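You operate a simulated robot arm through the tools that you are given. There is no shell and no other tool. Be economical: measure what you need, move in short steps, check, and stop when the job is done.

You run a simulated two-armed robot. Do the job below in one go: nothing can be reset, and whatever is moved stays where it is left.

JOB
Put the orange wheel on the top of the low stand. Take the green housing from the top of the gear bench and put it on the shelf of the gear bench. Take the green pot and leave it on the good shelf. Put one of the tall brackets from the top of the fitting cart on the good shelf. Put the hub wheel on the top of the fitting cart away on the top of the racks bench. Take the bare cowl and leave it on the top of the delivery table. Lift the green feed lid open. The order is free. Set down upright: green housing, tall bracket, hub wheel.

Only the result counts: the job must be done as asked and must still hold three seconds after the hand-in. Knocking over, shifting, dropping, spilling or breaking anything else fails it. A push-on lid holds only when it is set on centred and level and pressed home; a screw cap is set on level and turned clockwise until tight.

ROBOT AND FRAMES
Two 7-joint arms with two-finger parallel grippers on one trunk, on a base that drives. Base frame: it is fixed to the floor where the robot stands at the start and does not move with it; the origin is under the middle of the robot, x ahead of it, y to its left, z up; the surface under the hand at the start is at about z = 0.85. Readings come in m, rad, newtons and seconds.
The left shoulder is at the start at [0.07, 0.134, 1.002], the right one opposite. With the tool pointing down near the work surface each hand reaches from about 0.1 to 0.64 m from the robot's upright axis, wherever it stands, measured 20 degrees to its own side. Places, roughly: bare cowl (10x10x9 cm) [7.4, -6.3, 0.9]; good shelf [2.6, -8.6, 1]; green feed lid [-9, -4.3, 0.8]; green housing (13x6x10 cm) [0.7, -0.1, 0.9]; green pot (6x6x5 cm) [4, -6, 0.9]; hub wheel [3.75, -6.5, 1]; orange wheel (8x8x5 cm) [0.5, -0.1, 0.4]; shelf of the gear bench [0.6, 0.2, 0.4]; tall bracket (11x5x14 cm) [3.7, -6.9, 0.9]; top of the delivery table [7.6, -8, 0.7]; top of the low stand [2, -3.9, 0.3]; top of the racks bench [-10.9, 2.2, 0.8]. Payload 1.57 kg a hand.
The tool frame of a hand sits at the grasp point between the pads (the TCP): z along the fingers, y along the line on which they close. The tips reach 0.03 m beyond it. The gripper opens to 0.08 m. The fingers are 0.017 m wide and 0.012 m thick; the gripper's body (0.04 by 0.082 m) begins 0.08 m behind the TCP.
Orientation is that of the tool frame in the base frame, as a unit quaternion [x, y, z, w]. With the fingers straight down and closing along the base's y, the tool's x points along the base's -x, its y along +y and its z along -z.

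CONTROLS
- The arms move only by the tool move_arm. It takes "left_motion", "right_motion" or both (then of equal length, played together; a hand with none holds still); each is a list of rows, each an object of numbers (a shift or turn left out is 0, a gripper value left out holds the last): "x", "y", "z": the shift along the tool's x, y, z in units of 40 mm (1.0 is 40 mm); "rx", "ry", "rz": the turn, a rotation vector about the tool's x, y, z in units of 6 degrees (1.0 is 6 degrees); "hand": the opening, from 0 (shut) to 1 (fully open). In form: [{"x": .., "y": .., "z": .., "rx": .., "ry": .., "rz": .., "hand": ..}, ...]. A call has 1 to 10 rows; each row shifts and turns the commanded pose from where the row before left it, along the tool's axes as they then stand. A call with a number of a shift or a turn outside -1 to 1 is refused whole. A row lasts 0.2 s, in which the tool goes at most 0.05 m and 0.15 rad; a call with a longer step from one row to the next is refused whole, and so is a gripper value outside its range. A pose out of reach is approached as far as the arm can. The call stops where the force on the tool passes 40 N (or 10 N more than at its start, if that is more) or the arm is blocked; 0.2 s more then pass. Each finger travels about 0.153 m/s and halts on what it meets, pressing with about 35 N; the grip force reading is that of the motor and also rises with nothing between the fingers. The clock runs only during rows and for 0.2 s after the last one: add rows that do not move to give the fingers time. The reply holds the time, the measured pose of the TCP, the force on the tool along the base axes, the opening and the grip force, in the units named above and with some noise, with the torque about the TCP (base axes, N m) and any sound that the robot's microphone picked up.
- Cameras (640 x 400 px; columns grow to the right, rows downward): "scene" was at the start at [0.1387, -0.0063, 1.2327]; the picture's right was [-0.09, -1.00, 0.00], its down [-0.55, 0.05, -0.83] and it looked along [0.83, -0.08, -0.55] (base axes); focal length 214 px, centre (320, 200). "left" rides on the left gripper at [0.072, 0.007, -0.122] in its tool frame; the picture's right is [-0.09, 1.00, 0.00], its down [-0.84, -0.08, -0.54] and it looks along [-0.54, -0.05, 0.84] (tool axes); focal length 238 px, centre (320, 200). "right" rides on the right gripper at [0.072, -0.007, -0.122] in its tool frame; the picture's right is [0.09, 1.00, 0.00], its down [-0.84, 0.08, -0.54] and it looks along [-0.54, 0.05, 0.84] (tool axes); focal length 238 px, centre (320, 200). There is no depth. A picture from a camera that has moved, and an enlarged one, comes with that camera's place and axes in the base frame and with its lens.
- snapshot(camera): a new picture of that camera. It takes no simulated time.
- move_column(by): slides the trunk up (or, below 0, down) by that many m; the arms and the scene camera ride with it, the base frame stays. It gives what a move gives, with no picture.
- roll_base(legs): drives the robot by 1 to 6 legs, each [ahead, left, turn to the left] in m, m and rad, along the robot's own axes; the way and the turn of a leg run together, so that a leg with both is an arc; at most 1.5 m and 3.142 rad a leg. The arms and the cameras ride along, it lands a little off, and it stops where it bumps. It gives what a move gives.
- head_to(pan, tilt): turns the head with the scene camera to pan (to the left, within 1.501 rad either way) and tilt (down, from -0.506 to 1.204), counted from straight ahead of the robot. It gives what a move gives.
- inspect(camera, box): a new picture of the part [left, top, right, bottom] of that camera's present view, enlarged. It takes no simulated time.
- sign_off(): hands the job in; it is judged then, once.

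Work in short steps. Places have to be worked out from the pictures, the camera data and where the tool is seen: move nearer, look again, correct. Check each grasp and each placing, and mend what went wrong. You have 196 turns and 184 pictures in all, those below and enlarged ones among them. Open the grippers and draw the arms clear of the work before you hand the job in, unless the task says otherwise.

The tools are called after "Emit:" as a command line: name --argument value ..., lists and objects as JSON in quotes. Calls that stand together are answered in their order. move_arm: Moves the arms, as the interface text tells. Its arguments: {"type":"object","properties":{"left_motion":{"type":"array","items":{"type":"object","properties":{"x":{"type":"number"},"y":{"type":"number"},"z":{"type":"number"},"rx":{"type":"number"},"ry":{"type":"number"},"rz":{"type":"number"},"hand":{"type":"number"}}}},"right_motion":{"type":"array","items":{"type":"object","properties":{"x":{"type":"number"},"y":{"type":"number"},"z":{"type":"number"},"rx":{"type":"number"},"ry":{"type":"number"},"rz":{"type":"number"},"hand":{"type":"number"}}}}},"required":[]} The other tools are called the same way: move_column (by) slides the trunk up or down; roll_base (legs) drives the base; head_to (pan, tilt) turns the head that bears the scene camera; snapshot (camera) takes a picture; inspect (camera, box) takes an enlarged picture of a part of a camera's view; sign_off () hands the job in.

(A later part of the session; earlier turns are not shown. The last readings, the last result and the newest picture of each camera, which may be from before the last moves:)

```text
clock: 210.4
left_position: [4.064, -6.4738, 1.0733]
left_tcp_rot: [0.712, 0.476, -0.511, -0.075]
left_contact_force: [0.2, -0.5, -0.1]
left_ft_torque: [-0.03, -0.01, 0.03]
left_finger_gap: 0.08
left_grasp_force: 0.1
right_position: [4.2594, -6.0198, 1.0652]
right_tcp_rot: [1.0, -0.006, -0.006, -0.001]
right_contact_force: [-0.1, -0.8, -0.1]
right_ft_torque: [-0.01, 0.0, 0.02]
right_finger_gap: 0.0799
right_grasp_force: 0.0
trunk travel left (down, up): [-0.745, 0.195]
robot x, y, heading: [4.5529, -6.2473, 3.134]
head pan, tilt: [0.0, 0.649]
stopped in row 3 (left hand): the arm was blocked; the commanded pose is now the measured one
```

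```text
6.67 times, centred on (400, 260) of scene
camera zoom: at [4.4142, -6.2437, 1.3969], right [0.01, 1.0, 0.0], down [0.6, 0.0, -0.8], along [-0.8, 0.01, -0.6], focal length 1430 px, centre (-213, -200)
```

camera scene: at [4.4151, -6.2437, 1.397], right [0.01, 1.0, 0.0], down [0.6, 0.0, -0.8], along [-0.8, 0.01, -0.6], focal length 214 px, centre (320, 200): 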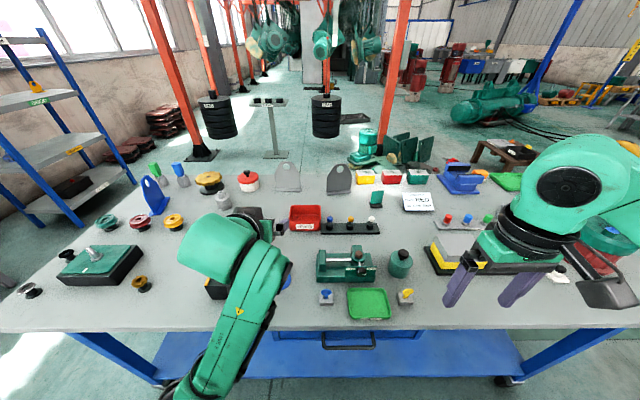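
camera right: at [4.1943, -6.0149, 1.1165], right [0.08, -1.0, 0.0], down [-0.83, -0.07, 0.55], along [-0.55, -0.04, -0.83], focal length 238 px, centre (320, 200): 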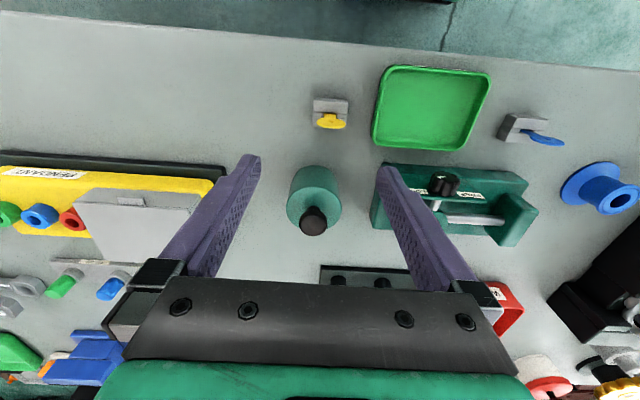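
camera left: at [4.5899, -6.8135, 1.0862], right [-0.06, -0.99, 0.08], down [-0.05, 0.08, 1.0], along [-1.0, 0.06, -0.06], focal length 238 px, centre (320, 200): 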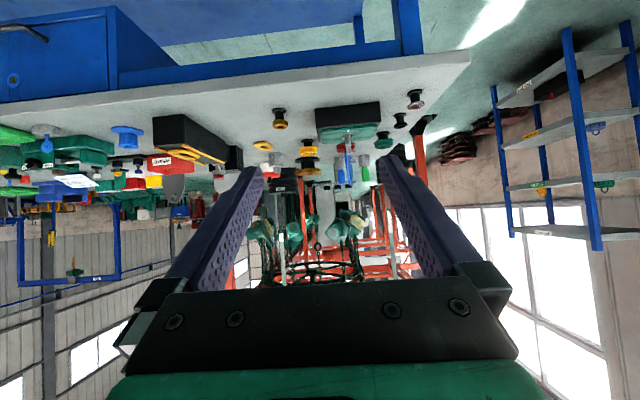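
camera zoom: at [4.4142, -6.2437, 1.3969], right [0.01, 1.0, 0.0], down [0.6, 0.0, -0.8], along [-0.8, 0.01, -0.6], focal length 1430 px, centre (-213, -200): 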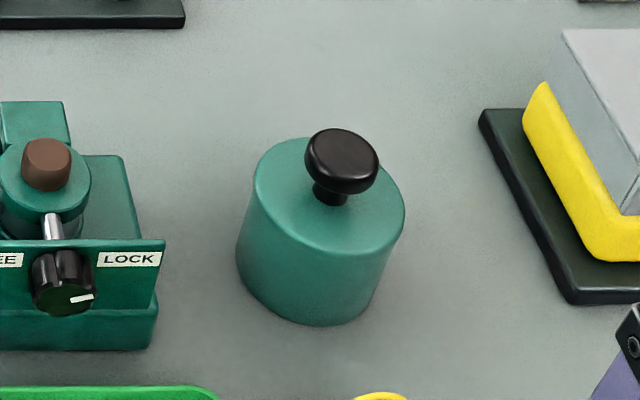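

The pot's lid looks flush and seamless. I'll use the right hand inclined 50° and yawed 25° (camera clear of the yellow key block), gripping the body low.

Emit:
move_arm --right_motion '[{"rz": -1}, {"rz": -1}, {"rz": -1}, {"rz": -1.0}, {"rz": -0.17}, {"ry": -1}, {"ry": -1}, {"ry": -1}, {"ry": -1}, {"ry": -1}]'

Emit:
move_arm --right_motion '[{"ry": -1}, {"ry": -0.67}, {}]'

Emit:
snapshot --camera "right"

```text
clock: 212.6
left_position: [4.064, -6.4719, 1.0739]
left_tcp_rot: [0.713, 0.475, -0.511, -0.076]
left_contact_force: [0.0, 0.6, 0.4]
left_ft_torque: [0.01, 0.02, 0.04]
left_finger_gap: 0.0801
left_grasp_force: 0.0
right_position: [4.2591, -6.0209, 1.0655]
right_tcp_rot: [0.955, 0.206, -0.209, 0.041]
right_contact_force: [0.8, -0.5, -0.1]
right_ft_torque: [0.01, -0.02, 0.0]
right_finger_gap: 0.0799
right_grasp_force: 0.1
right hand out of reach, approached as far as the arm can: row 10
trunk travel left (down, up): [-0.745, 0.195]
robot x, y, heading: [4.5467, -6.2457, 3.135]
head pan, tilt: [0.0, 0.649]
```

```text
clock: 213.4
left_position: [4.0646, -6.4732, 1.0746]
left_tcp_rot: [0.712, 0.474, -0.512, -0.075]
left_contact_force: [-0.3, -0.1, -0.8]
left_ft_torque: [0.0, 0.01, -0.01]
left_finger_gap: 0.0801
left_grasp_force: 0.1
right_position: [4.2602, -6.0206, 1.0648]
right_tcp_rot: [0.955, 0.207, -0.209, 0.043]
right_contact_force: [-1.1, -0.2, 0.3]
right_ft_torque: [-0.01, -0.01, -0.01]
right_finger_gap: 0.0801
right_grasp_force: 0.0
right hand out of reach, approached as far as the arm can: row 1, 2
trunk travel left (down, up): [-0.745, 0.195]
robot x, y, heading: [4.5527, -6.2441, 3.135]
head pan, tilt: [0.0, 0.649]
```

```text
96 pictures are left
camera right: at [4.3637, -5.9675, 1.1472], right [0.49, -0.87, -0.04], down [-0.45, -0.3, 0.84], along [-0.75, -0.39, -0.54], focal length 238 px, centre (320, 200)
```

right: 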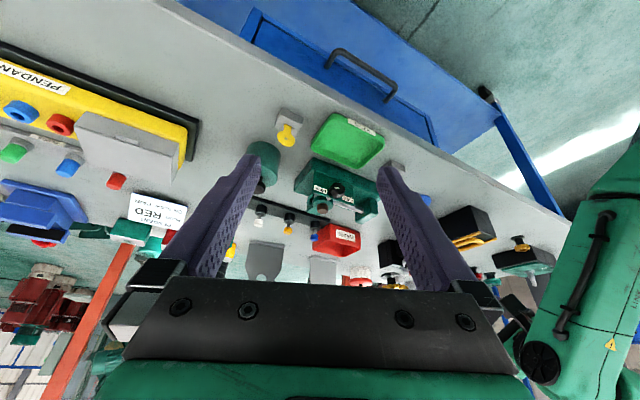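

Too folded to pitch there; I move the hand forward first and then complete the pitch.

Emit:
move_arm --right_motion '[{"x": -0.6, "y": -0.51, "z": 0.27}, {"x": -0.6, "y": -0.51, "z": 0.27}, {"x": -0.6, "y": -0.51, "z": 0.27}, {"x": -0.6, "y": -0.51, "z": 0.27}, {"ry": -1}, {"ry": -1}, {"ry": -0.6}, {}]'

Emit:
snapshot --camera "right"

```text
clock: 215.2
left_position: [4.0652, -6.4733, 1.0746]
left_tcp_rot: [0.712, 0.476, -0.511, -0.076]
left_contact_force: [-0.1, -0.1, 0.1]
left_ft_torque: [-0.02, -0.02, 0.01]
left_finger_gap: 0.0799
left_grasp_force: 0.0
right_position: [4.1888, -6.0264, 1.0704]
right_tcp_rot: [0.918, 0.2, -0.337, 0.07]
right_contact_force: [-1.2, -0.3, 0.5]
right_ft_torque: [0.02, 0.04, -0.04]
right_finger_gap: 0.08
right_grasp_force: 0.0
right hand out of reach, approached as far as the arm can: row 3, 4, 5, 6, 7
trunk travel left (down, up): [-0.745, 0.195]
robot x, y, heading: [4.5478, -6.244, 3.13]
head pan, tilt: [0.0, 0.649]
```

```text
95 pictures are left
camera right: at [4.3089, -5.9648, 1.1182], right [0.47, -0.88, -0.06], down [-0.23, -0.19, 0.95], along [-0.85, -0.44, -0.29], focal length 238 px, centre (320, 200)
```

right: 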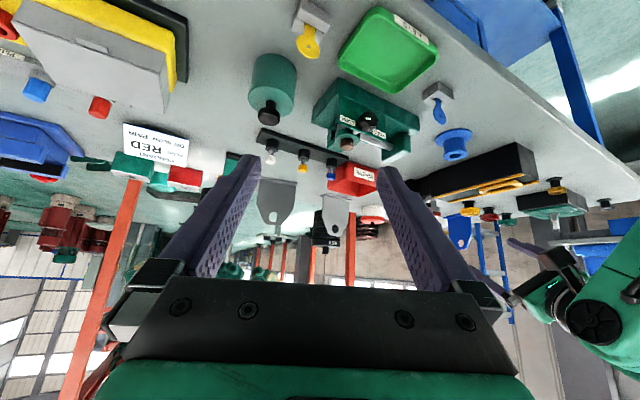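

Hand attitude reached (p≈50°), but I'm too close. Back the base off 0.12 m and shift it 0.12 m right for better arm geometry.

Emit:
roll_base --legs '[[-0.12, -0.12, 0]]'

```text
clock: 216.7
left_position: [4.1842, -6.3511, 1.0734]
left_tcp_rot: [0.713, 0.475, -0.51, -0.077]
left_contact_force: [-0.2, -0.5, 0.5]
left_ft_torque: [0.03, 0.02, 0.01]
left_finger_gap: 0.08
left_grasp_force: 0.0
right_position: [4.3101, -5.9033, 1.0693]
right_tcp_rot: [0.918, 0.197, -0.336, 0.069]
right_contact_force: [-0.2, -0.4, 1.3]
right_ft_torque: [0.01, 0.0, -0.01]
right_finger_gap: 0.0802
right_grasp_force: 0.0
trunk travel left (down, up): [-0.745, 0.195]
robot x, y, heading: [4.6704, -6.1251, 3.129]
head pan, tilt: [0.0, 0.649]
```

Now move to the pre-grasp pose 9 cm short of the pot.

Emit:
move_arm --right_motion '[{"x": -0.39, "z": 0.95}, {"x": -0.39, "z": 0.95}, {"x": -0.39, "z": 0.95}, {"x": -0.39, "z": 0.95}, {"x": -0.39, "z": 0.95}, {"x": -0.39, "z": 0.95, "y": -0.07}, {}]'

Emit:
snapshot --camera "right"

Emit:
snapshot --camera "scene"

```text
clock: 218.3
left_position: [4.1858, -6.3503, 1.0743]
left_tcp_rot: [0.713, 0.474, -0.511, -0.077]
left_contact_force: [0.4, -0.6, 0.2]
left_ft_torque: [0.02, 0.03, 0.02]
left_finger_gap: 0.0801
left_grasp_force: 0.0
right_position: [4.1083, -5.9914, 0.9591]
right_tcp_rot: [0.918, 0.196, -0.337, 0.069]
right_contact_force: [-0.5, -0.8, 0.7]
right_ft_torque: [-0.03, 0.03, 0.04]
right_finger_gap: 0.0798
right_grasp_force: 0.0
trunk travel left (down, up): [-0.745, 0.195]
robot x, y, heading: [4.6732, -6.1288, 3.132]
head pan, tilt: [0.0, 0.649]
```

```text
94 pictures are left
camera right: at [4.2284, -5.9314, 1.0062], right [0.47, -0.88, -0.06], down [-0.23, -0.19, 0.95], along [-0.85, -0.43, -0.29], focal length 238 px, centre (320, 200)
```

right: 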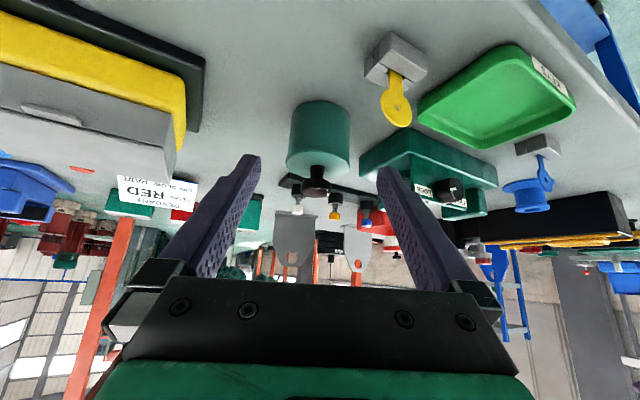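

```text
93 pictures are left
camera scene: at [4.5363, -6.1222, 1.397], right [0.01, 1.0, 0.0], down [0.6, -0.01, -0.8], along [-0.8, 0.01, -0.6], focal length 214 px, centre (320, 200)
```

scene: 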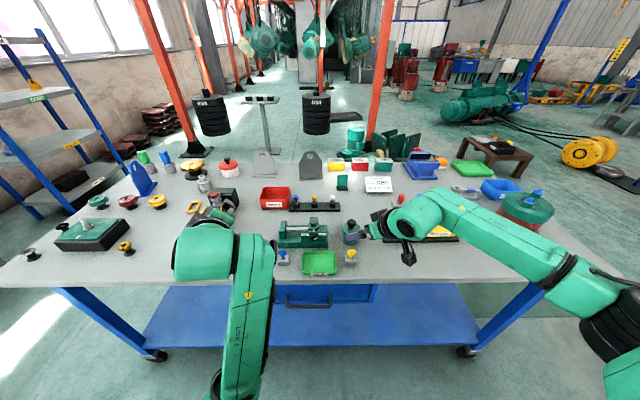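

Pot centred between fingers at [4.044,-6.018]. Advance 9 cm and close gently.

Emit:
move_arm --right_motion '[{"z": 0.8}, {"z": 0.8, "x": 0.1}, {"z": 0.6}, {}]'

Emit:
snapshot --camera "right"

```text
clock: 219.3
left_position: [4.1845, -6.3513, 1.0743]
left_tcp_rot: [0.713, 0.474, -0.51, -0.077]
left_contact_force: [-0.5, 0.0, 0.4]
left_ft_torque: [0.01, -0.02, 0.0]
left_finger_gap: 0.08
left_grasp_force: 0.0
right_position: [4.0604, -6.0114, 0.8895]
right_tcp_rot: [0.918, 0.197, -0.337, 0.069]
right_contact_force: [-0.3, -0.4, -0.4]
right_ft_torque: [0.01, -0.04, 0.0]
right_finger_gap: 0.0802
right_grasp_force: 0.1
trunk travel left (down, up): [-0.745, 0.195]
robot x, y, heading: [4.6717, -6.1237, 3.133]
head pan, tilt: [0.0, 0.649]
```

```text
92 pictures are left
camera right: at [4.1806, -5.9514, 0.9368], right [0.47, -0.88, -0.06], down [-0.23, -0.19, 0.95], along [-0.85, -0.43, -0.29], focal length 238 px, centre (320, 200)
```

right: 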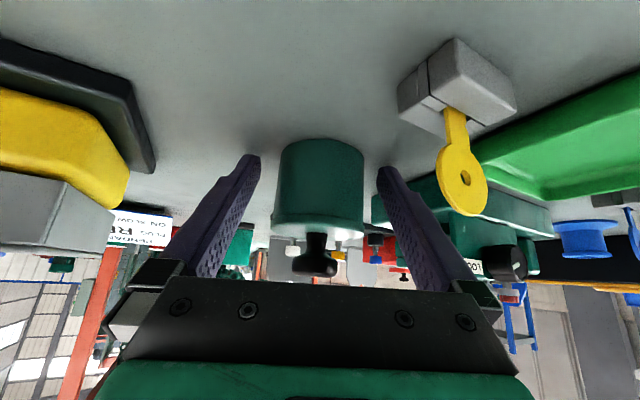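

Emit:
inspect --camera "right" --box '[230, 120, 410, 290]'

```text
2.35 times, centred on (320, 205) of right
camera zoom: at [4.1806, -5.9514, 0.9368], right [0.47, -0.88, -0.06], down [-0.23, -0.19, 0.95], along [-0.85, -0.43, -0.29], focal length 561 px, centre (320, 188)
```

zoom: 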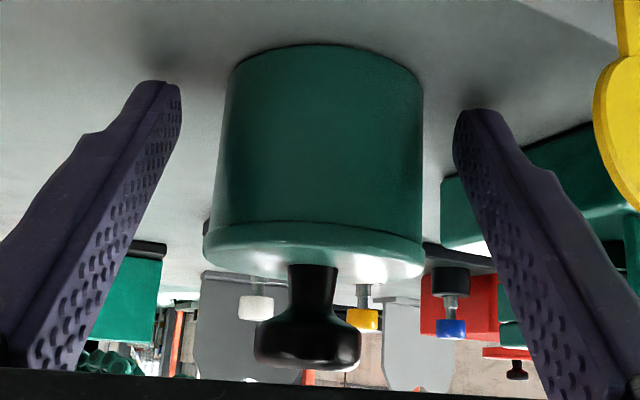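

Seam now visible: the lid is a thin seated rim at the top, and the fingers will close on the body below it. Close.

Emit:
move_arm --right_motion '[{"z": 0.08, "hand": 0.9}, {"hand": 0.6}, {"hand": 0}, {"hand": 0}, {"hand": 0}]'

Emit:
inspect --camera "right" --box '[230, 120, 410, 290]'

```text
clock: 220.5
left_position: [4.1866, -6.3523, 1.0751]
left_tcp_rot: [0.713, 0.474, -0.511, -0.078]
left_contact_force: [0.7, -0.3, -0.1]
left_ft_torque: [0.04, -0.02, -0.01]
left_finger_gap: 0.0801
left_grasp_force: 0.1
right_position: [4.0601, -6.0133, 0.8891]
right_tcp_rot: [0.917, 0.198, -0.339, 0.069]
right_contact_force: [4.9, -4.8, 9.4]
right_ft_torque: [-0.67, -0.17, 0.21]
right_finger_gap: 0.0558
right_grasp_force: 35.2
trunk travel left (down, up): [-0.745, 0.195]
robot x, y, heading: [4.6736, -6.1269, 3.133]
head pan, tilt: [0.0, 0.649]
```

```text
2.35 times, centred on (320, 205) of right
camera zoom: at [4.1803, -5.9539, 0.9358], right [0.47, -0.88, -0.07], down [-0.23, -0.19, 0.95], along [-0.85, -0.43, -0.29], focal length 561 px, centre (320, 188)
```

zoom: 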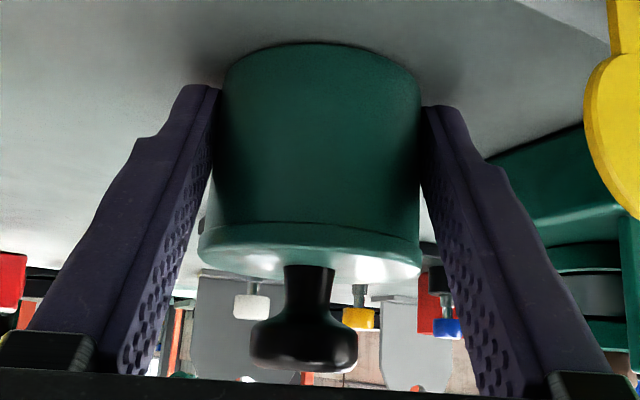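

Body gripped (5.6 cm), no snap. Lift straight up slowly.

Emit:
move_arm --right_motion '[{"x": -0.06, "z": -0.08}, {"x": -0.13, "z": -0.15}, {"x": -0.19, "z": -0.23}, {"x": -0.26, "z": -0.31}, {}]'

Emit:
inspect --camera "right" --box '[230, 120, 410, 290]'

```text
clock: 221.7
left_position: [4.183, -6.3516, 1.0738]
left_tcp_rot: [0.714, 0.474, -0.51, -0.076]
left_contact_force: [-0.4, 0.4, 0.0]
left_ft_torque: [-0.01, 0.01, -0.01]
left_finger_gap: 0.0802
left_grasp_force: 0.1
right_position: [4.0577, -6.0115, 0.9249]
right_tcp_rot: [0.919, 0.197, -0.335, 0.069]
right_contact_force: [0.4, 0.0, -6.9]
right_ft_torque: [0.03, -0.06, 0.0]
right_finger_gap: 0.0558
right_grasp_force: 34.6
trunk travel left (down, up): [-0.745, 0.195]
robot x, y, heading: [4.6698, -6.1253, 3.128]
head pan, tilt: [0.0, 0.649]
```

```text
2.35 times, centred on (320, 205) of right
camera zoom: at [4.1774, -5.9511, 0.9724], right [0.47, -0.88, -0.06], down [-0.23, -0.19, 0.95], along [-0.85, -0.43, -0.3], focal length 561 px, centre (320, 188)
```

zoom: 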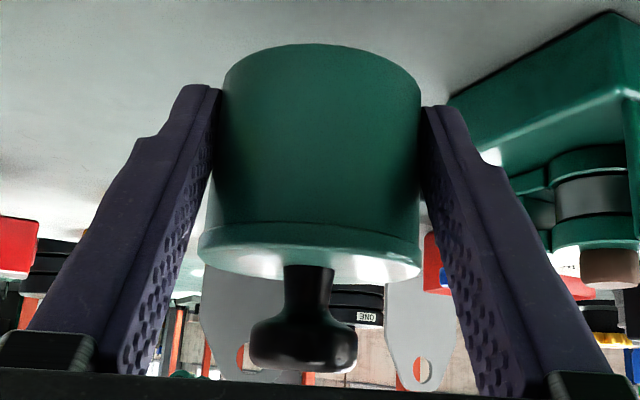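

Pot held with lid on. Raise it clear, and restore the left hand to its forward-pitched attitude.

Emit:
move_arm --right_motion '[{"x": -0.32, "z": -0.38}, {"x": -0.32, "z": -0.38}, {"x": -0.32, "z": -0.38}, {"x": -0.32, "z": -0.38}, {"x": -0.32, "z": -0.38}, {"x": -0.32, "z": -0.38}, {}, {}, {}, {}]' --left_motion '[{"rx": 0.298, "ry": 0.262, "rz": 0.921}, {"rx": 0.298, "ry": 0.262, "rz": 0.921}, {"rx": 0.298, "ry": 0.262, "rz": 0.921}, {"rx": 0.298, "ry": 0.262, "rz": 0.921}, {"rx": 0.298, "ry": 0.262, "rz": 0.921}, {"rx": 0.298, "ry": 0.262, "rz": 0.921}, {"rx": 0.298, "ry": 0.262, "rz": 0.921}, {"rx": 0.298, "ry": 0.262, "rz": 0.921}, {"rx": 0.298, "ry": 0.262, "rz": 0.921}, {"rx": 0.298, "ry": 0.262, "rz": 0.921}]'

Emit:
roll_base --legs '[[-0.12, 0, 0.008], [0, 0.62, 0]]'

Emit:
snapshot --camera "scene"

Emit:
inspect --camera "right" --box '[230, 120, 410, 290]'

```text
clock: 223.9
left_position: [4.1832, -6.3507, 1.0727]
left_tcp_rot: [0.891, -0.005, -0.453, 0.001]
left_contact_force: [-0.3, 0.2, -0.2]
left_ft_torque: [-0.01, -0.01, -0.03]
left_finger_gap: 0.0801
left_grasp_force: 0.1
right_position: [4.0583, -6.0119, 1.0428]
right_tcp_rot: [0.919, 0.197, -0.336, 0.069]
right_contact_force: [-0.4, -0.5, -7.0]
right_ft_torque: [0.07, -0.1, -0.01]
right_finger_gap: 0.056
right_grasp_force: 35.0
trunk travel left (down, up): [-0.745, 0.195]
robot x, y, heading: [4.6751, -6.1231, 3.132]
head pan, tilt: [0.0, 0.649]
```

```text
clock: 228.3
left_position: [4.3107, -6.9875, 1.074]
left_tcp_rot: [0.891, 0.002, -0.453, 0.004]
left_contact_force: [0.0, 0.5, -0.1]
left_ft_torque: [0.01, 0.01, 0.0]
left_finger_gap: 0.0799
left_grasp_force: 0.0
right_position: [4.1792, -6.649, 1.0414]
right_tcp_rot: [0.917, 0.205, -0.335, 0.073]
right_contact_force: [0.4, 0.2, -6.6]
right_ft_torque: [0.02, -0.08, 0.01]
right_finger_gap: 0.0557
right_grasp_force: 35.4
trunk travel left (down, up): [-0.745, 0.195]
robot x, y, heading: [4.7932, -6.7537, -3.134]
head pan, tilt: [0.0, 0.649]
```

```text
88 pictures are left
camera scene: at [4.6577, -6.7517, 1.3967], right [-0.01, 1.0, 0.0], down [0.61, 0.0, -0.8], along [-0.8, -0.01, -0.61], focal length 214 px, centre (320, 200)
```

scene: 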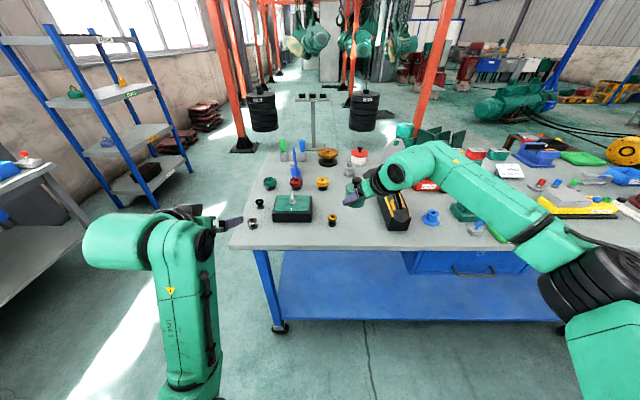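

```text
2.35 times, centred on (320, 205) of right
camera zoom: at [4.2991, -6.5877, 1.0904], right [0.49, -0.87, -0.06], down [-0.23, -0.2, 0.95], along [-0.84, -0.45, -0.3], focal length 561 px, centre (320, 188)
```

zoom: 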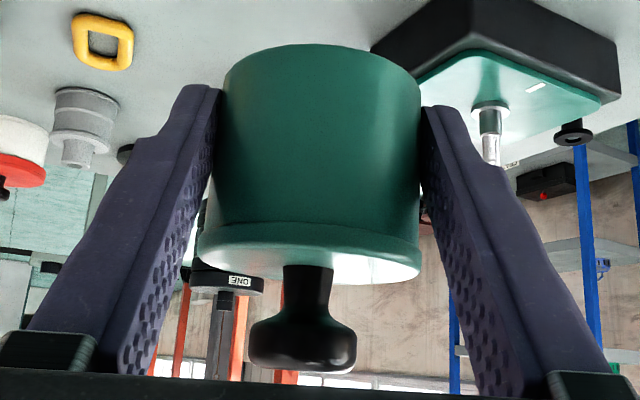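

Pot fine. Tuck the right hand back a bit and look at the blue bracket in detail.

Emit:
move_arm --right_motion '[{"x": 0.33, "y": 0.31, "z": -0.67}, {"x": 0.33, "y": 0.31, "z": -0.67}, {"x": 0.33, "y": 0.31, "z": -0.67}, {"x": 0.33, "y": 0.31, "z": -0.67}, {}]'

Emit:
inspect --camera "scene" --box '[250, 130, 350, 200]'

Emit:
snapshot --camera "left"

```text
clock: 229.5
left_position: [4.3115, -6.987, 1.0736]
left_tcp_rot: [0.891, 0.004, -0.454, 0.005]
left_contact_force: [0.1, -0.2, 0.2]
left_ft_torque: [0.01, -0.01, 0.01]
left_finger_gap: 0.0801
left_grasp_force: 0.1
right_position: [4.302, -6.6495, 1.0896]
right_tcp_rot: [0.917, 0.206, -0.335, 0.072]
right_contact_force: [0.3, 0.6, -7.1]
right_ft_torque: [0.07, -0.08, -0.01]
right_finger_gap: 0.0556
right_grasp_force: 35.6
trunk travel left (down, up): [-0.745, 0.195]
robot x, y, heading: [4.798, -6.7545, -3.139]
head pan, tilt: [0.0, 0.649]
```

```text
5.71 times, centred on (300, 165) of scene
camera zoom: at [4.657, -6.7525, 1.3966], right [-0.01, 1.0, 0.0], down [0.61, 0.0, -0.8], along [-0.8, -0.01, -0.61], focal length 1226 px, centre (434, 400)
```

zoom: 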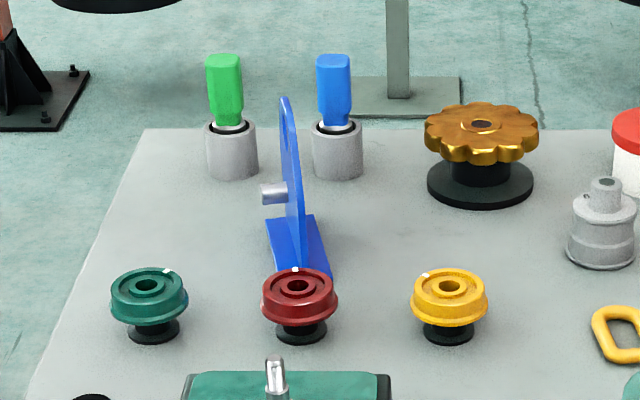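

```text
85 pictures are left
camera left: at [4.4522, -6.9914, 1.0871], right [-0.04, -1.0, 0.08], down [-0.05, 0.08, 1.0], along [-1.0, 0.04, -0.06], focal length 238 px, centre (320, 200)
```

left: 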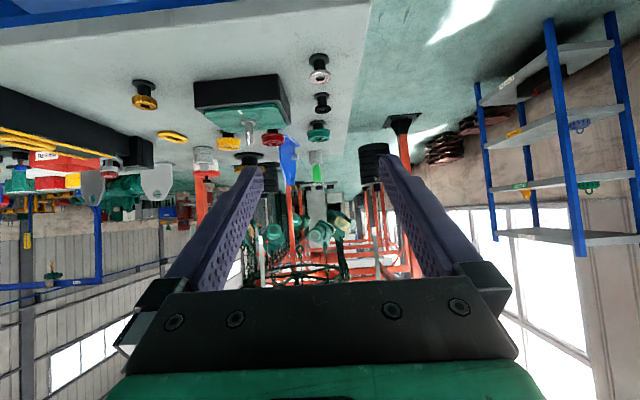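

Blue bracket: base x 3.68–3.77, centre ≈[3.727,-6.883], plate yawed ≈11°, thin plate with near edge at x≈3.77. I approach with base to x≈4.50 and yaw the left hand 11°.

Emit:
roll_base --legs '[[0.3, -0.03, 0]]'

Emit:
move_arm --left_motion '[{"rx": -0.735, "rz": -0.53}, {"rx": -0.735, "rz": -0.53}, {}]'

Emit:
snapshot --camera "left"

```text
clock: 231.5
left_position: [4.0091, -6.9533, 1.075]
left_tcp_rot: [0.89, -0.001, -0.455, 0.003]
left_contact_force: [-0.1, -0.7, -0.8]
left_ft_torque: [-0.02, -0.04, 0.03]
left_finger_gap: 0.08
left_grasp_force: 0.1
right_position: [4.002, -6.6153, 1.0905]
right_tcp_rot: [0.917, 0.201, -0.336, 0.071]
right_contact_force: [0.5, 0.0, -6.0]
right_ft_torque: [0.05, -0.11, 0.01]
right_finger_gap: 0.0555
right_grasp_force: 34.7
trunk travel left (down, up): [-0.745, 0.195]
robot x, y, heading: [4.4984, -6.7267, 3.136]
head pan, tilt: [0.0, 0.649]
```

```text
clock: 232.3
left_position: [4.0078, -6.9534, 1.0738]
left_tcp_rot: [0.887, 0.083, -0.452, 0.045]
left_contact_force: [0.2, 0.4, -0.8]
left_ft_torque: [0.03, 0.0, -0.04]
left_finger_gap: 0.0799
left_grasp_force: 0.1
right_position: [4.0002, -6.6145, 1.0898]
right_tcp_rot: [0.918, 0.201, -0.335, 0.071]
right_contact_force: [0.7, 0.6, -6.5]
right_ft_torque: [0.02, -0.12, -0.01]
right_finger_gap: 0.0556
right_grasp_force: 35.1
trunk travel left (down, up): [-0.745, 0.195]
robot x, y, heading: [4.4958, -6.7231, 3.138]
head pan, tilt: [0.0, 0.649]
```

```text
84 pictures are left
camera left: at [4.1481, -6.9331, 1.0878], right [0.14, -0.99, 0.08], down [-0.07, 0.07, 1.0], along [-0.99, -0.14, -0.06], focal length 238 px, centre (320, 200)
```

left: 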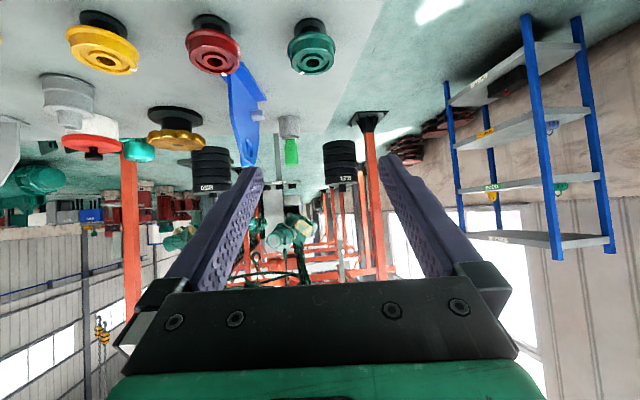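

Yaw is right; move to pre-grasp 8 cm behind the plate.

Emit:
move_arm --left_motion '[{"x": -0.175, "y": -0.505, "z": 0.722}, {"x": -0.175, "y": -0.505, "z": 0.722}, {"x": -0.175, "y": -0.505, "z": 0.722}, {"x": -0.175, "y": -0.505, "z": 0.722}, {"x": -0.175, "y": -0.505, "z": 0.722}, {"x": -0.175, "y": -0.505, "z": 0.722}, {}]'

Emit:
snapshot --camera "left"

Emit:
snapshot --camera "scene"

```text
clock: 233.9
left_position: [3.8236, -6.8654, 1.0066]
left_tcp_rot: [0.887, 0.084, -0.453, 0.046]
left_contact_force: [1.5, -0.8, -0.3]
left_ft_torque: [-0.01, -0.02, -0.03]
left_finger_gap: 0.0799
left_grasp_force: 0.0
right_position: [4.0013, -6.614, 1.0904]
right_tcp_rot: [0.918, 0.2, -0.336, 0.07]
right_contact_force: [0.4, -0.8, -6.3]
right_ft_torque: [0.05, -0.09, 0.02]
right_finger_gap: 0.0556
right_grasp_force: 34.9
trunk travel left (down, up): [-0.745, 0.195]
robot x, y, heading: [4.4935, -6.7252, 3.142]
head pan, tilt: [0.0, 0.649]
```

```text
83 pictures are left
camera left: at [3.9646, -6.8457, 1.0196], right [0.14, -0.99, 0.08], down [-0.07, 0.07, 1.0], along [-0.99, -0.14, -0.06], focal length 238 px, centre (320, 200)
```

left: 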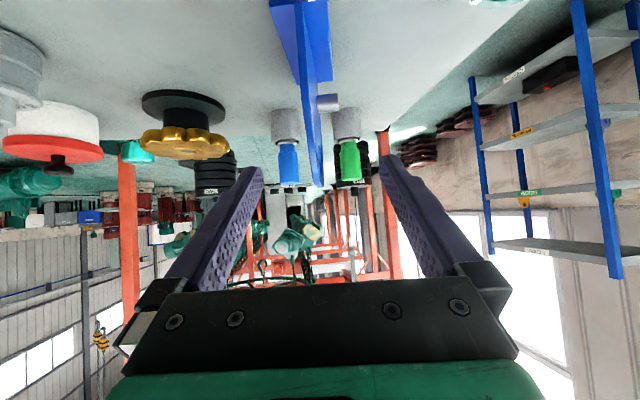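

```text
82 pictures are left
camera scene: at [4.3574, -6.7222, 1.3968], right [0.0, 1.0, 0.0], down [0.61, 0.0, -0.8], along [-0.8, 0.0, -0.61], focal length 214 px, centre (320, 200)
```

scene: 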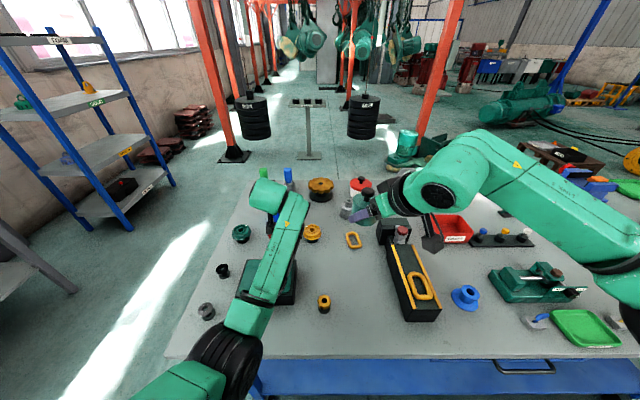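

Plate is edge-on and centred. Advance 8 cm and close.

Emit:
move_arm --left_motion '[{"z": 0.7}, {"z": 0.7}, {"z": 0.6}, {}, {"hand": 0.5}, {"hand": 0}, {"hand": 0}, {"hand": 0}]'

Emit:
snapshot --camera "left"

```text
clock: 235.7
left_position: [3.7583, -6.8802, 0.9592]
left_tcp_rot: [0.886, 0.083, -0.453, 0.046]
left_contact_force: [1.3, 3.2, -0.5]
left_ft_torque: [0.47, -0.08, -0.05]
left_finger_gap: 0.0061
left_grasp_force: 25.9
right_position: [4.0013, -6.6141, 1.0908]
right_tcp_rot: [0.918, 0.2, -0.336, 0.071]
right_contact_force: [-0.9, -0.6, -6.8]
right_ft_torque: [0.05, -0.08, 0.03]
right_finger_gap: 0.0556
right_grasp_force: 35.0
trunk travel left (down, up): [-0.745, 0.195]
robot x, y, heading: [4.4933, -6.7259, 3.14]
head pan, tilt: [0.0, 0.649]
```

```text
81 pictures are left
camera left: at [3.8993, -6.8593, 0.9721], right [0.14, -0.99, 0.08], down [-0.07, 0.07, 1.0], along [-0.99, -0.14, -0.06], focal length 238 px, centre (320, 200)
```

left: 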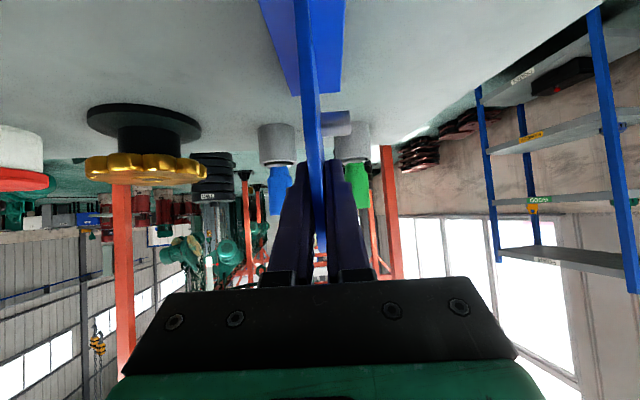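

Plate gripped. Lift straight up ~12 cm.

Emit:
move_arm --left_motion '[{"x": -0.15, "z": -0.11}, {"x": -0.3, "z": -0.22}, {"x": -0.4, "z": -0.28}, {"x": -0.5, "z": -0.36}, {"x": -0.5, "z": -0.36}, {"x": -0.5, "z": -0.36}, {}]'

Emit:
snapshot --camera "left"

```text
clock: 237.3
left_position: [3.7572, -6.8785, 1.0752]
left_tcp_rot: [0.887, 0.084, -0.451, 0.046]
left_contact_force: [-0.5, 0.0, -9.3]
left_ft_torque: [0.0, -0.14, 0.02]
left_finger_gap: 0.0062
left_grasp_force: 25.7
right_position: [3.9983, -6.6157, 1.0894]
right_tcp_rot: [0.918, 0.2, -0.334, 0.07]
right_contact_force: [0.8, -0.4, -6.5]
right_ft_torque: [0.04, -0.09, -0.03]
right_finger_gap: 0.0554
right_grasp_force: 34.9
trunk travel left (down, up): [-0.745, 0.195]
robot x, y, heading: [4.4948, -6.7267, 3.141]
head pan, tilt: [0.0, 0.649]
```

```text
80 pictures are left
camera left: at [3.8973, -6.8576, 1.0881], right [0.14, -0.99, 0.08], down [-0.07, 0.07, 0.99], along [-0.99, -0.14, -0.06], focal length 238 px, centre (320, 200)
```

left: 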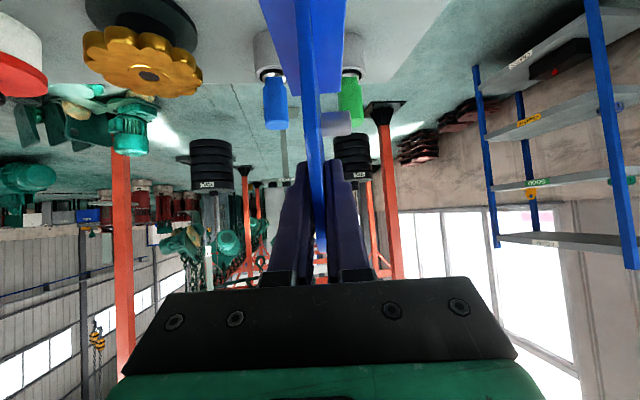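

Held firmly (≈0.95 kg). Back away from the cart and look at the rack to the south-west.

Emit:
roll_base --legs '[[-0.5, 0, 0]]'

Emit:
head_to --pan 0.75 --tilt 0.4

Emit:
snapshot --camera "scene"

```text
clock: 240.2
left_position: [4.2479, -6.877, 1.0739]
left_tcp_rot: [0.888, 0.081, -0.45, 0.045]
left_contact_force: [0.1, 0.6, -9.0]
left_ft_torque: [0.03, -0.08, 0.01]
left_finger_gap: 0.0059
left_grasp_force: 25.6
right_position: [4.492, -6.6131, 1.0884]
right_tcp_rot: [0.919, 0.198, -0.334, 0.07]
right_contact_force: [-0.2, -0.1, -6.3]
right_ft_torque: [0.02, -0.09, 0.01]
right_finger_gap: 0.0554
right_grasp_force: 35.2
trunk travel left (down, up): [-0.745, 0.195]
robot x, y, heading: [4.9911, -6.7249, 3.13]
head pan, tilt: [0.0, 0.649]
```

```text
clock: 241.3
left_position: [4.2491, -6.8749, 1.0728]
left_tcp_rot: [0.888, 0.08, -0.451, 0.044]
left_contact_force: [-0.2, 0.1, -8.5]
left_ft_torque: [0.02, -0.12, -0.02]
left_finger_gap: 0.006
left_grasp_force: 25.3
right_position: [4.4928, -6.6134, 1.0896]
right_tcp_rot: [0.919, 0.198, -0.335, 0.07]
right_contact_force: [-0.7, -0.9, -6.6]
right_ft_torque: [0.0, -0.11, 0.02]
right_finger_gap: 0.0557
right_grasp_force: 34.9
trunk travel left (down, up): [-0.745, 0.195]
robot x, y, heading: [4.9859, -6.7255, 3.137]
head pan, tilt: [0.75, 0.4]
```

```text
79 pictures are left
camera scene: at [4.8654, -6.7872, 1.419], right [-0.67, 0.74, 0.0], down [0.29, 0.26, -0.92], along [-0.68, -0.62, -0.39], focal length 214 px, centre (320, 200)
```

scene: 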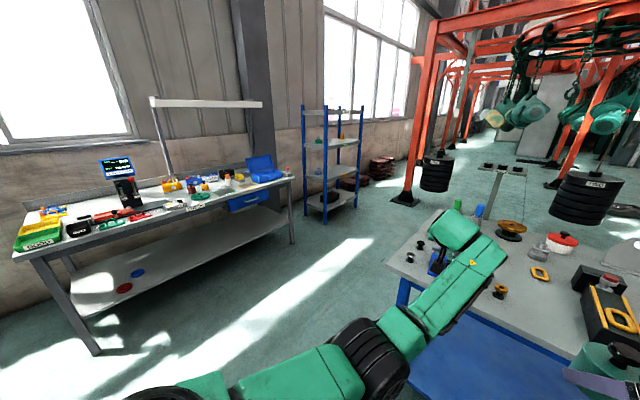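

Rack front is at y≈-8.45, x 2.2–2.9, facing north; the lane between cart and south bench is ~1.1 m wide. I drive through it facing west, then turn to face the rack from y≈-7.2.

Emit:
roll_base --legs '[[0, 0.9, 0], [1.2, 0, 0], [1.15, 0, 0], [0, -0.4, 0]]'

Emit:
snapshot --camera "scene"

```text
clock: 259.4
left_position: [1.8895, -7.5311, 1.0743]
left_tcp_rot: [0.884, 0.112, -0.449, 0.06]
left_contact_force: [0.6, 0.5, -7.6]
left_ft_torque: [0.05, -0.08, -0.03]
left_finger_gap: 0.0058
left_grasp_force: 26.1
right_position: [2.1145, -7.2519, 1.0886]
right_tcp_rot: [0.911, 0.23, -0.332, 0.081]
right_contact_force: [-0.7, -0.3, -6.7]
right_ft_torque: [0.05, -0.08, -0.01]
right_finger_gap: 0.0554
right_grasp_force: 35.3
trunk travel left (down, up): [-0.745, 0.195]
robot x, y, heading: [2.6141, -7.3265, -3.074]
head pan, tilt: [0.75, 0.4]
```

```text
78 pictures are left
camera scene: at [2.4982, -7.3982, 1.419], right [-0.73, 0.69, 0.0], down [0.27, 0.28, -0.92], along [-0.63, -0.67, -0.39], focal length 214 px, centre (320, 200)
```

scene: 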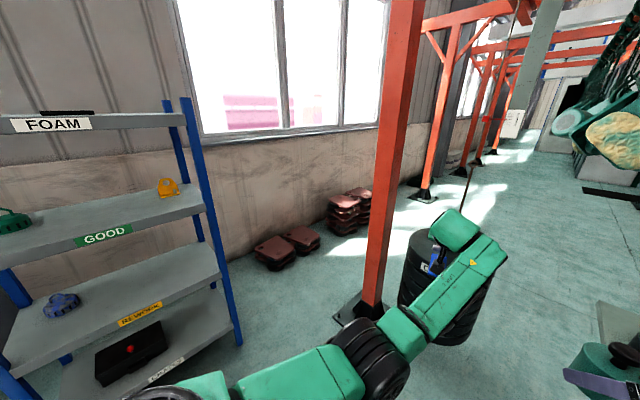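

Turn left to face the rack.

Emit:
roll_base --legs '[[0, 0, 1.5]]'

Emit:
head_to --pan 0 --tilt 0.35

Emit:
snapshot --camera "scene"

```text
clock: 263.5
left_position: [2.7931, -8.06, 1.0749]
left_tcp_rot: [0.557, 0.696, -0.28, 0.356]
left_contact_force: [-0.3, 0.0, -8.3]
left_ft_torque: [0.12, 0.05, 0.03]
left_finger_gap: 0.006
left_grasp_force: 25.5
right_position: [2.5226, -7.8265, 1.0891]
right_tcp_rot: [0.494, 0.8, -0.181, 0.289]
right_contact_force: [0.1, -0.2, -6.4]
right_ft_torque: [0.12, 0.02, -0.01]
right_finger_gap: 0.0554
right_grasp_force: 34.4
trunk travel left (down, up): [-0.745, 0.195]
robot x, y, heading: [2.6163, -7.3284, -1.538]
head pan, tilt: [0.75, 0.4]
```

```text
clock: 264.6
left_position: [2.795, -8.0602, 1.0751]
left_tcp_rot: [0.556, 0.697, -0.279, 0.356]
left_contact_force: [0.2, -0.3, -7.8]
left_ft_torque: [0.15, 0.0, 0.02]
left_finger_gap: 0.0058
left_grasp_force: 25.8
right_position: [2.5227, -7.8278, 1.0884]
right_tcp_rot: [0.494, 0.8, -0.18, 0.289]
right_contact_force: [0.3, -0.2, -7.3]
right_ft_torque: [0.06, 0.07, -0.01]
right_finger_gap: 0.0549
right_grasp_force: 35.6
trunk travel left (down, up): [-0.745, 0.195]
robot x, y, heading: [2.612, -7.3265, -1.539]
head pan, tilt: [0.0, 0.351]
```

```text
77 pictures are left
camera scene: at [2.6204, -7.4731, 1.4235], right [-1.0, -0.03, 0.0], down [-0.01, 0.35, -0.94], along [0.03, -0.94, -0.35], focal length 214 px, centre (320, 200)
```

scene: 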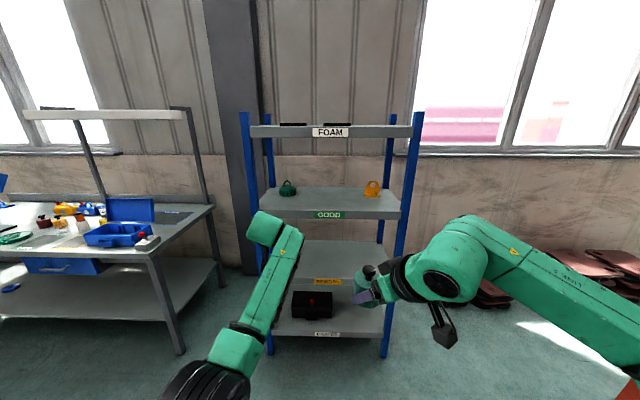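

Good shelf: z≈0.99, front edge y≈-8.45, x 2.25–2.96, with a green and a yellow item at the back corners and clearance ~0.35 m. Raise trunk 6 cm and check bracket/shelf heights with the left camera before driving in.

Emit:
move_column --by 0.06

Emit:
roll_base --legs '[[0.2, -0.06, -0.03]]'

Emit:
snapshot --camera "left"

Emit:
snapshot --camera "scene"

```text
clock: 265.6
left_position: [2.7943, -8.0613, 1.135]
left_tcp_rot: [0.557, 0.696, -0.28, 0.355]
left_contact_force: [-0.2, 0.4, -7.6]
left_ft_torque: [0.1, 0.05, 0.0]
left_finger_gap: 0.006
left_grasp_force: 26.2
right_position: [2.5217, -7.8277, 1.149]
right_tcp_rot: [0.494, 0.8, -0.182, 0.289]
right_contact_force: [0.9, 0.1, -6.8]
right_ft_torque: [0.13, 0.02, -0.01]
right_finger_gap: 0.0554
right_grasp_force: 35.6
trunk travel left (down, up): [-0.805, 0.135]
robot x, y, heading: [2.6164, -7.3271, -1.541]
head pan, tilt: [0.0, 0.351]
```

```text
clock: 267.2
left_position: [2.7164, -8.2576, 1.1359]
left_tcp_rot: [0.567, 0.687, -0.288, 0.352]
left_contact_force: [-1.2, 0.3, -7.8]
left_ft_torque: [0.12, 0.04, -0.01]
left_finger_gap: 0.0059
left_grasp_force: 26.0
right_position: [2.4527, -8.016, 1.1512]
right_tcp_rot: [0.505, 0.792, -0.187, 0.287]
right_contact_force: [0.1, 0.4, -6.5]
right_ft_torque: [0.13, 0.05, 0.0]
right_finger_gap: 0.0553
right_grasp_force: 34.6
trunk travel left (down, up): [-0.805, 0.135]
robot x, y, heading: [2.5566, -7.5229, -1.571]
head pan, tilt: [0.0, 0.351]
```

```text
76 pictures are left
camera left: at [2.6969, -8.1179, 1.1494], right [0.99, 0.14, 0.08], down [-0.07, -0.07, 1.0], along [0.14, -0.99, -0.06], focal length 238 px, centre (320, 200)
```

left: 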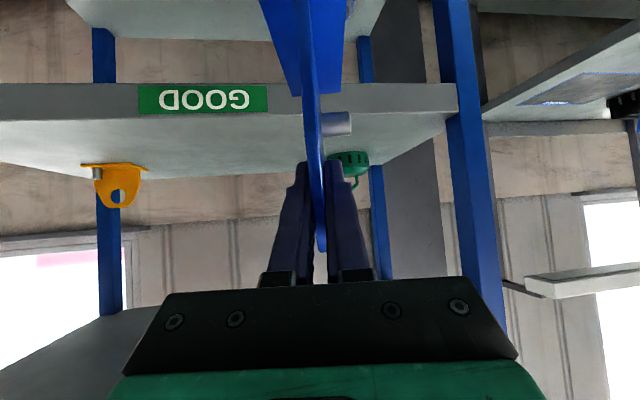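

```text
75 pictures are left
camera scene: at [2.5606, -7.665, 1.484], right [-1.0, 0.0, 0.0], down [0.0, 0.34, -0.94], along [0.0, -0.94, -0.34], focal length 214 px, centre (320, 200)
```

scene: 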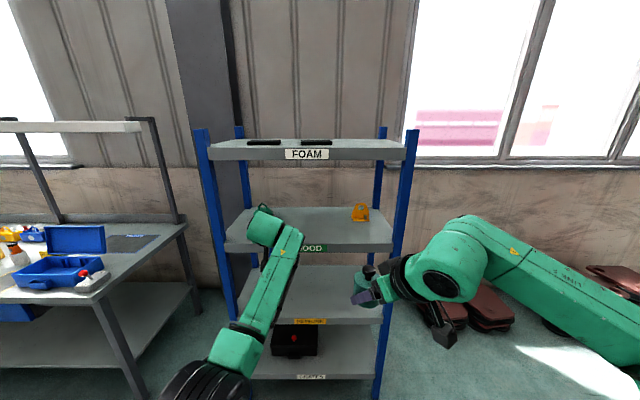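

Shelf top z≈1.003, bracket bottom ≈1.031, so it clears. Drive in 0.30 m, slightly right, away from the green item.

Emit:
roll_base --legs '[[0.3, -0.03, 0]]'

Emit:
snapshot --camera "left"

Emit:
move_column --by -0.022

```text
clock: 269.2
left_position: [2.6855, -8.5495, 1.135]
left_tcp_rot: [0.568, 0.687, -0.287, 0.35]
left_contact_force: [0.5, 0.7, -8.6]
left_ft_torque: [0.09, 0.04, 0.04]
left_finger_gap: 0.0059
left_grasp_force: 25.8
right_position: [2.4215, -8.3065, 1.1499]
right_tcp_rot: [0.506, 0.792, -0.186, 0.286]
right_contact_force: [0.6, -0.2, -6.3]
right_ft_torque: [0.13, 0.01, 0.0]
right_finger_gap: 0.0553
right_grasp_force: 35.2
trunk travel left (down, up): [-0.805, 0.135]
robot x, y, heading: [2.5324, -7.8117, -1.57]
head pan, tilt: [0.0, 0.351]
```

```text
74 pictures are left
camera left: at [2.6657, -8.4083, 1.1488], right [0.99, 0.14, 0.08], down [-0.07, -0.07, 1.0], along [0.14, -0.99, -0.06], focal length 238 px, centre (320, 200)
```

left: 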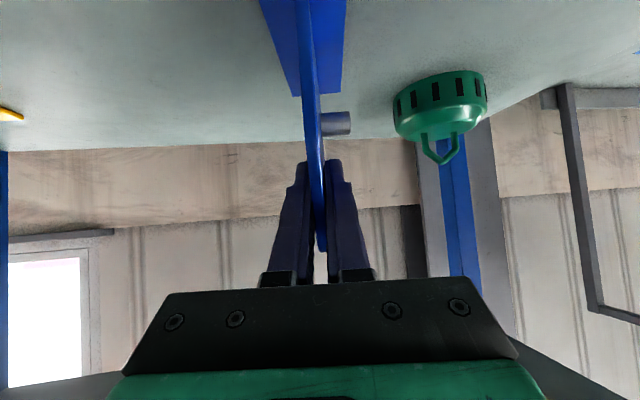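

```text
clock: 269.9
left_position: [2.6847, -8.5483, 1.1196]
left_tcp_rot: [0.566, 0.685, -0.29, 0.355]
left_contact_force: [2.4, -6.2, 16.5]
left_ft_torque: [0.34, 0.49, 0.09]
left_finger_gap: 0.0059
left_grasp_force: 26.0
right_position: [2.4206, -8.3049, 1.1286]
right_tcp_rot: [0.506, 0.792, -0.186, 0.287]
right_contact_force: [-0.2, 0.4, -7.6]
right_ft_torque: [0.07, 0.01, -0.03]
right_finger_gap: 0.0553
right_grasp_force: 34.6
trunk travel left (down, up): [-0.783, 0.157]
robot x, y, heading: [2.5314, -7.8143, -1.572]
head pan, tilt: [0.0, 0.351]
```

On the shelf. Ease up 4 mm and check the bracket sits flat before releasing.

Emit:
move_column --by 0.004

Emit:
move_arm --left_motion '[{"hand": 0.3}, {"hand": 1}, {"hand": 1}, {"z": -0.4}, {"z": -0.9}, {"z": -0.9}, {"z": -0.9}]'

Emit:
snapshot --camera "left"

```text
clock: 270.4
left_position: [2.6842, -8.548, 1.1193]
left_tcp_rot: [0.567, 0.686, -0.288, 0.352]
left_contact_force: [2.6, -8.2, 14.3]
left_ft_torque: [-0.27, 0.25, 0.18]
left_finger_gap: 0.0059
left_grasp_force: 25.7
right_position: [2.4215, -8.3051, 1.1328]
right_tcp_rot: [0.506, 0.792, -0.186, 0.286]
right_contact_force: [-0.3, 0.4, -6.0]
right_ft_torque: [0.1, 0.05, -0.03]
right_finger_gap: 0.0552
right_grasp_force: 35.2
trunk travel left (down, up): [-0.787, 0.153]
robot x, y, heading: [2.5272, -7.8122, -1.571]
head pan, tilt: [0.0, 0.351]
```

```text
clock: 272.0
left_position: [2.6639, -8.4478, 1.1896]
left_tcp_rot: [0.568, 0.687, -0.287, 0.351]
left_contact_force: [0.9, -0.1, 0.1]
left_ft_torque: [0.02, 0.02, -0.01]
left_finger_gap: 0.0799
left_grasp_force: 0.1
right_position: [2.4216, -8.3053, 1.1327]
right_tcp_rot: [0.507, 0.791, -0.187, 0.286]
right_contact_force: [-0.7, 0.1, -6.6]
right_ft_torque: [0.09, 0.08, 0.01]
right_finger_gap: 0.0552
right_grasp_force: 35.4
trunk travel left (down, up): [-0.787, 0.153]
robot x, y, heading: [2.5275, -7.8118, -1.577]
head pan, tilt: [0.0, 0.351]
```

```text
73 pictures are left
camera left: at [2.645, -8.306, 1.204], right [0.99, 0.14, 0.08], down [-0.07, -0.07, 0.99], along [0.14, -0.99, -0.06], focal length 238 px, centre (320, 200)
```

left: 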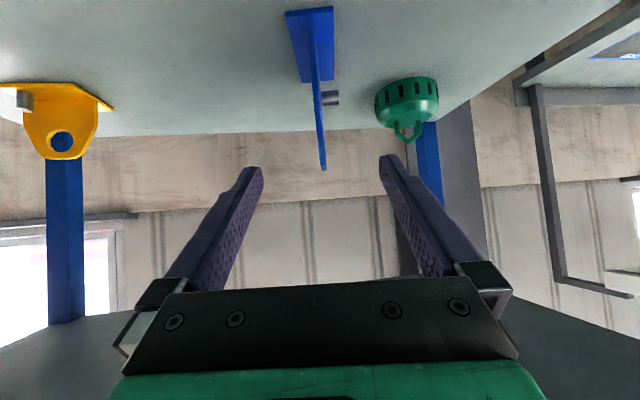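

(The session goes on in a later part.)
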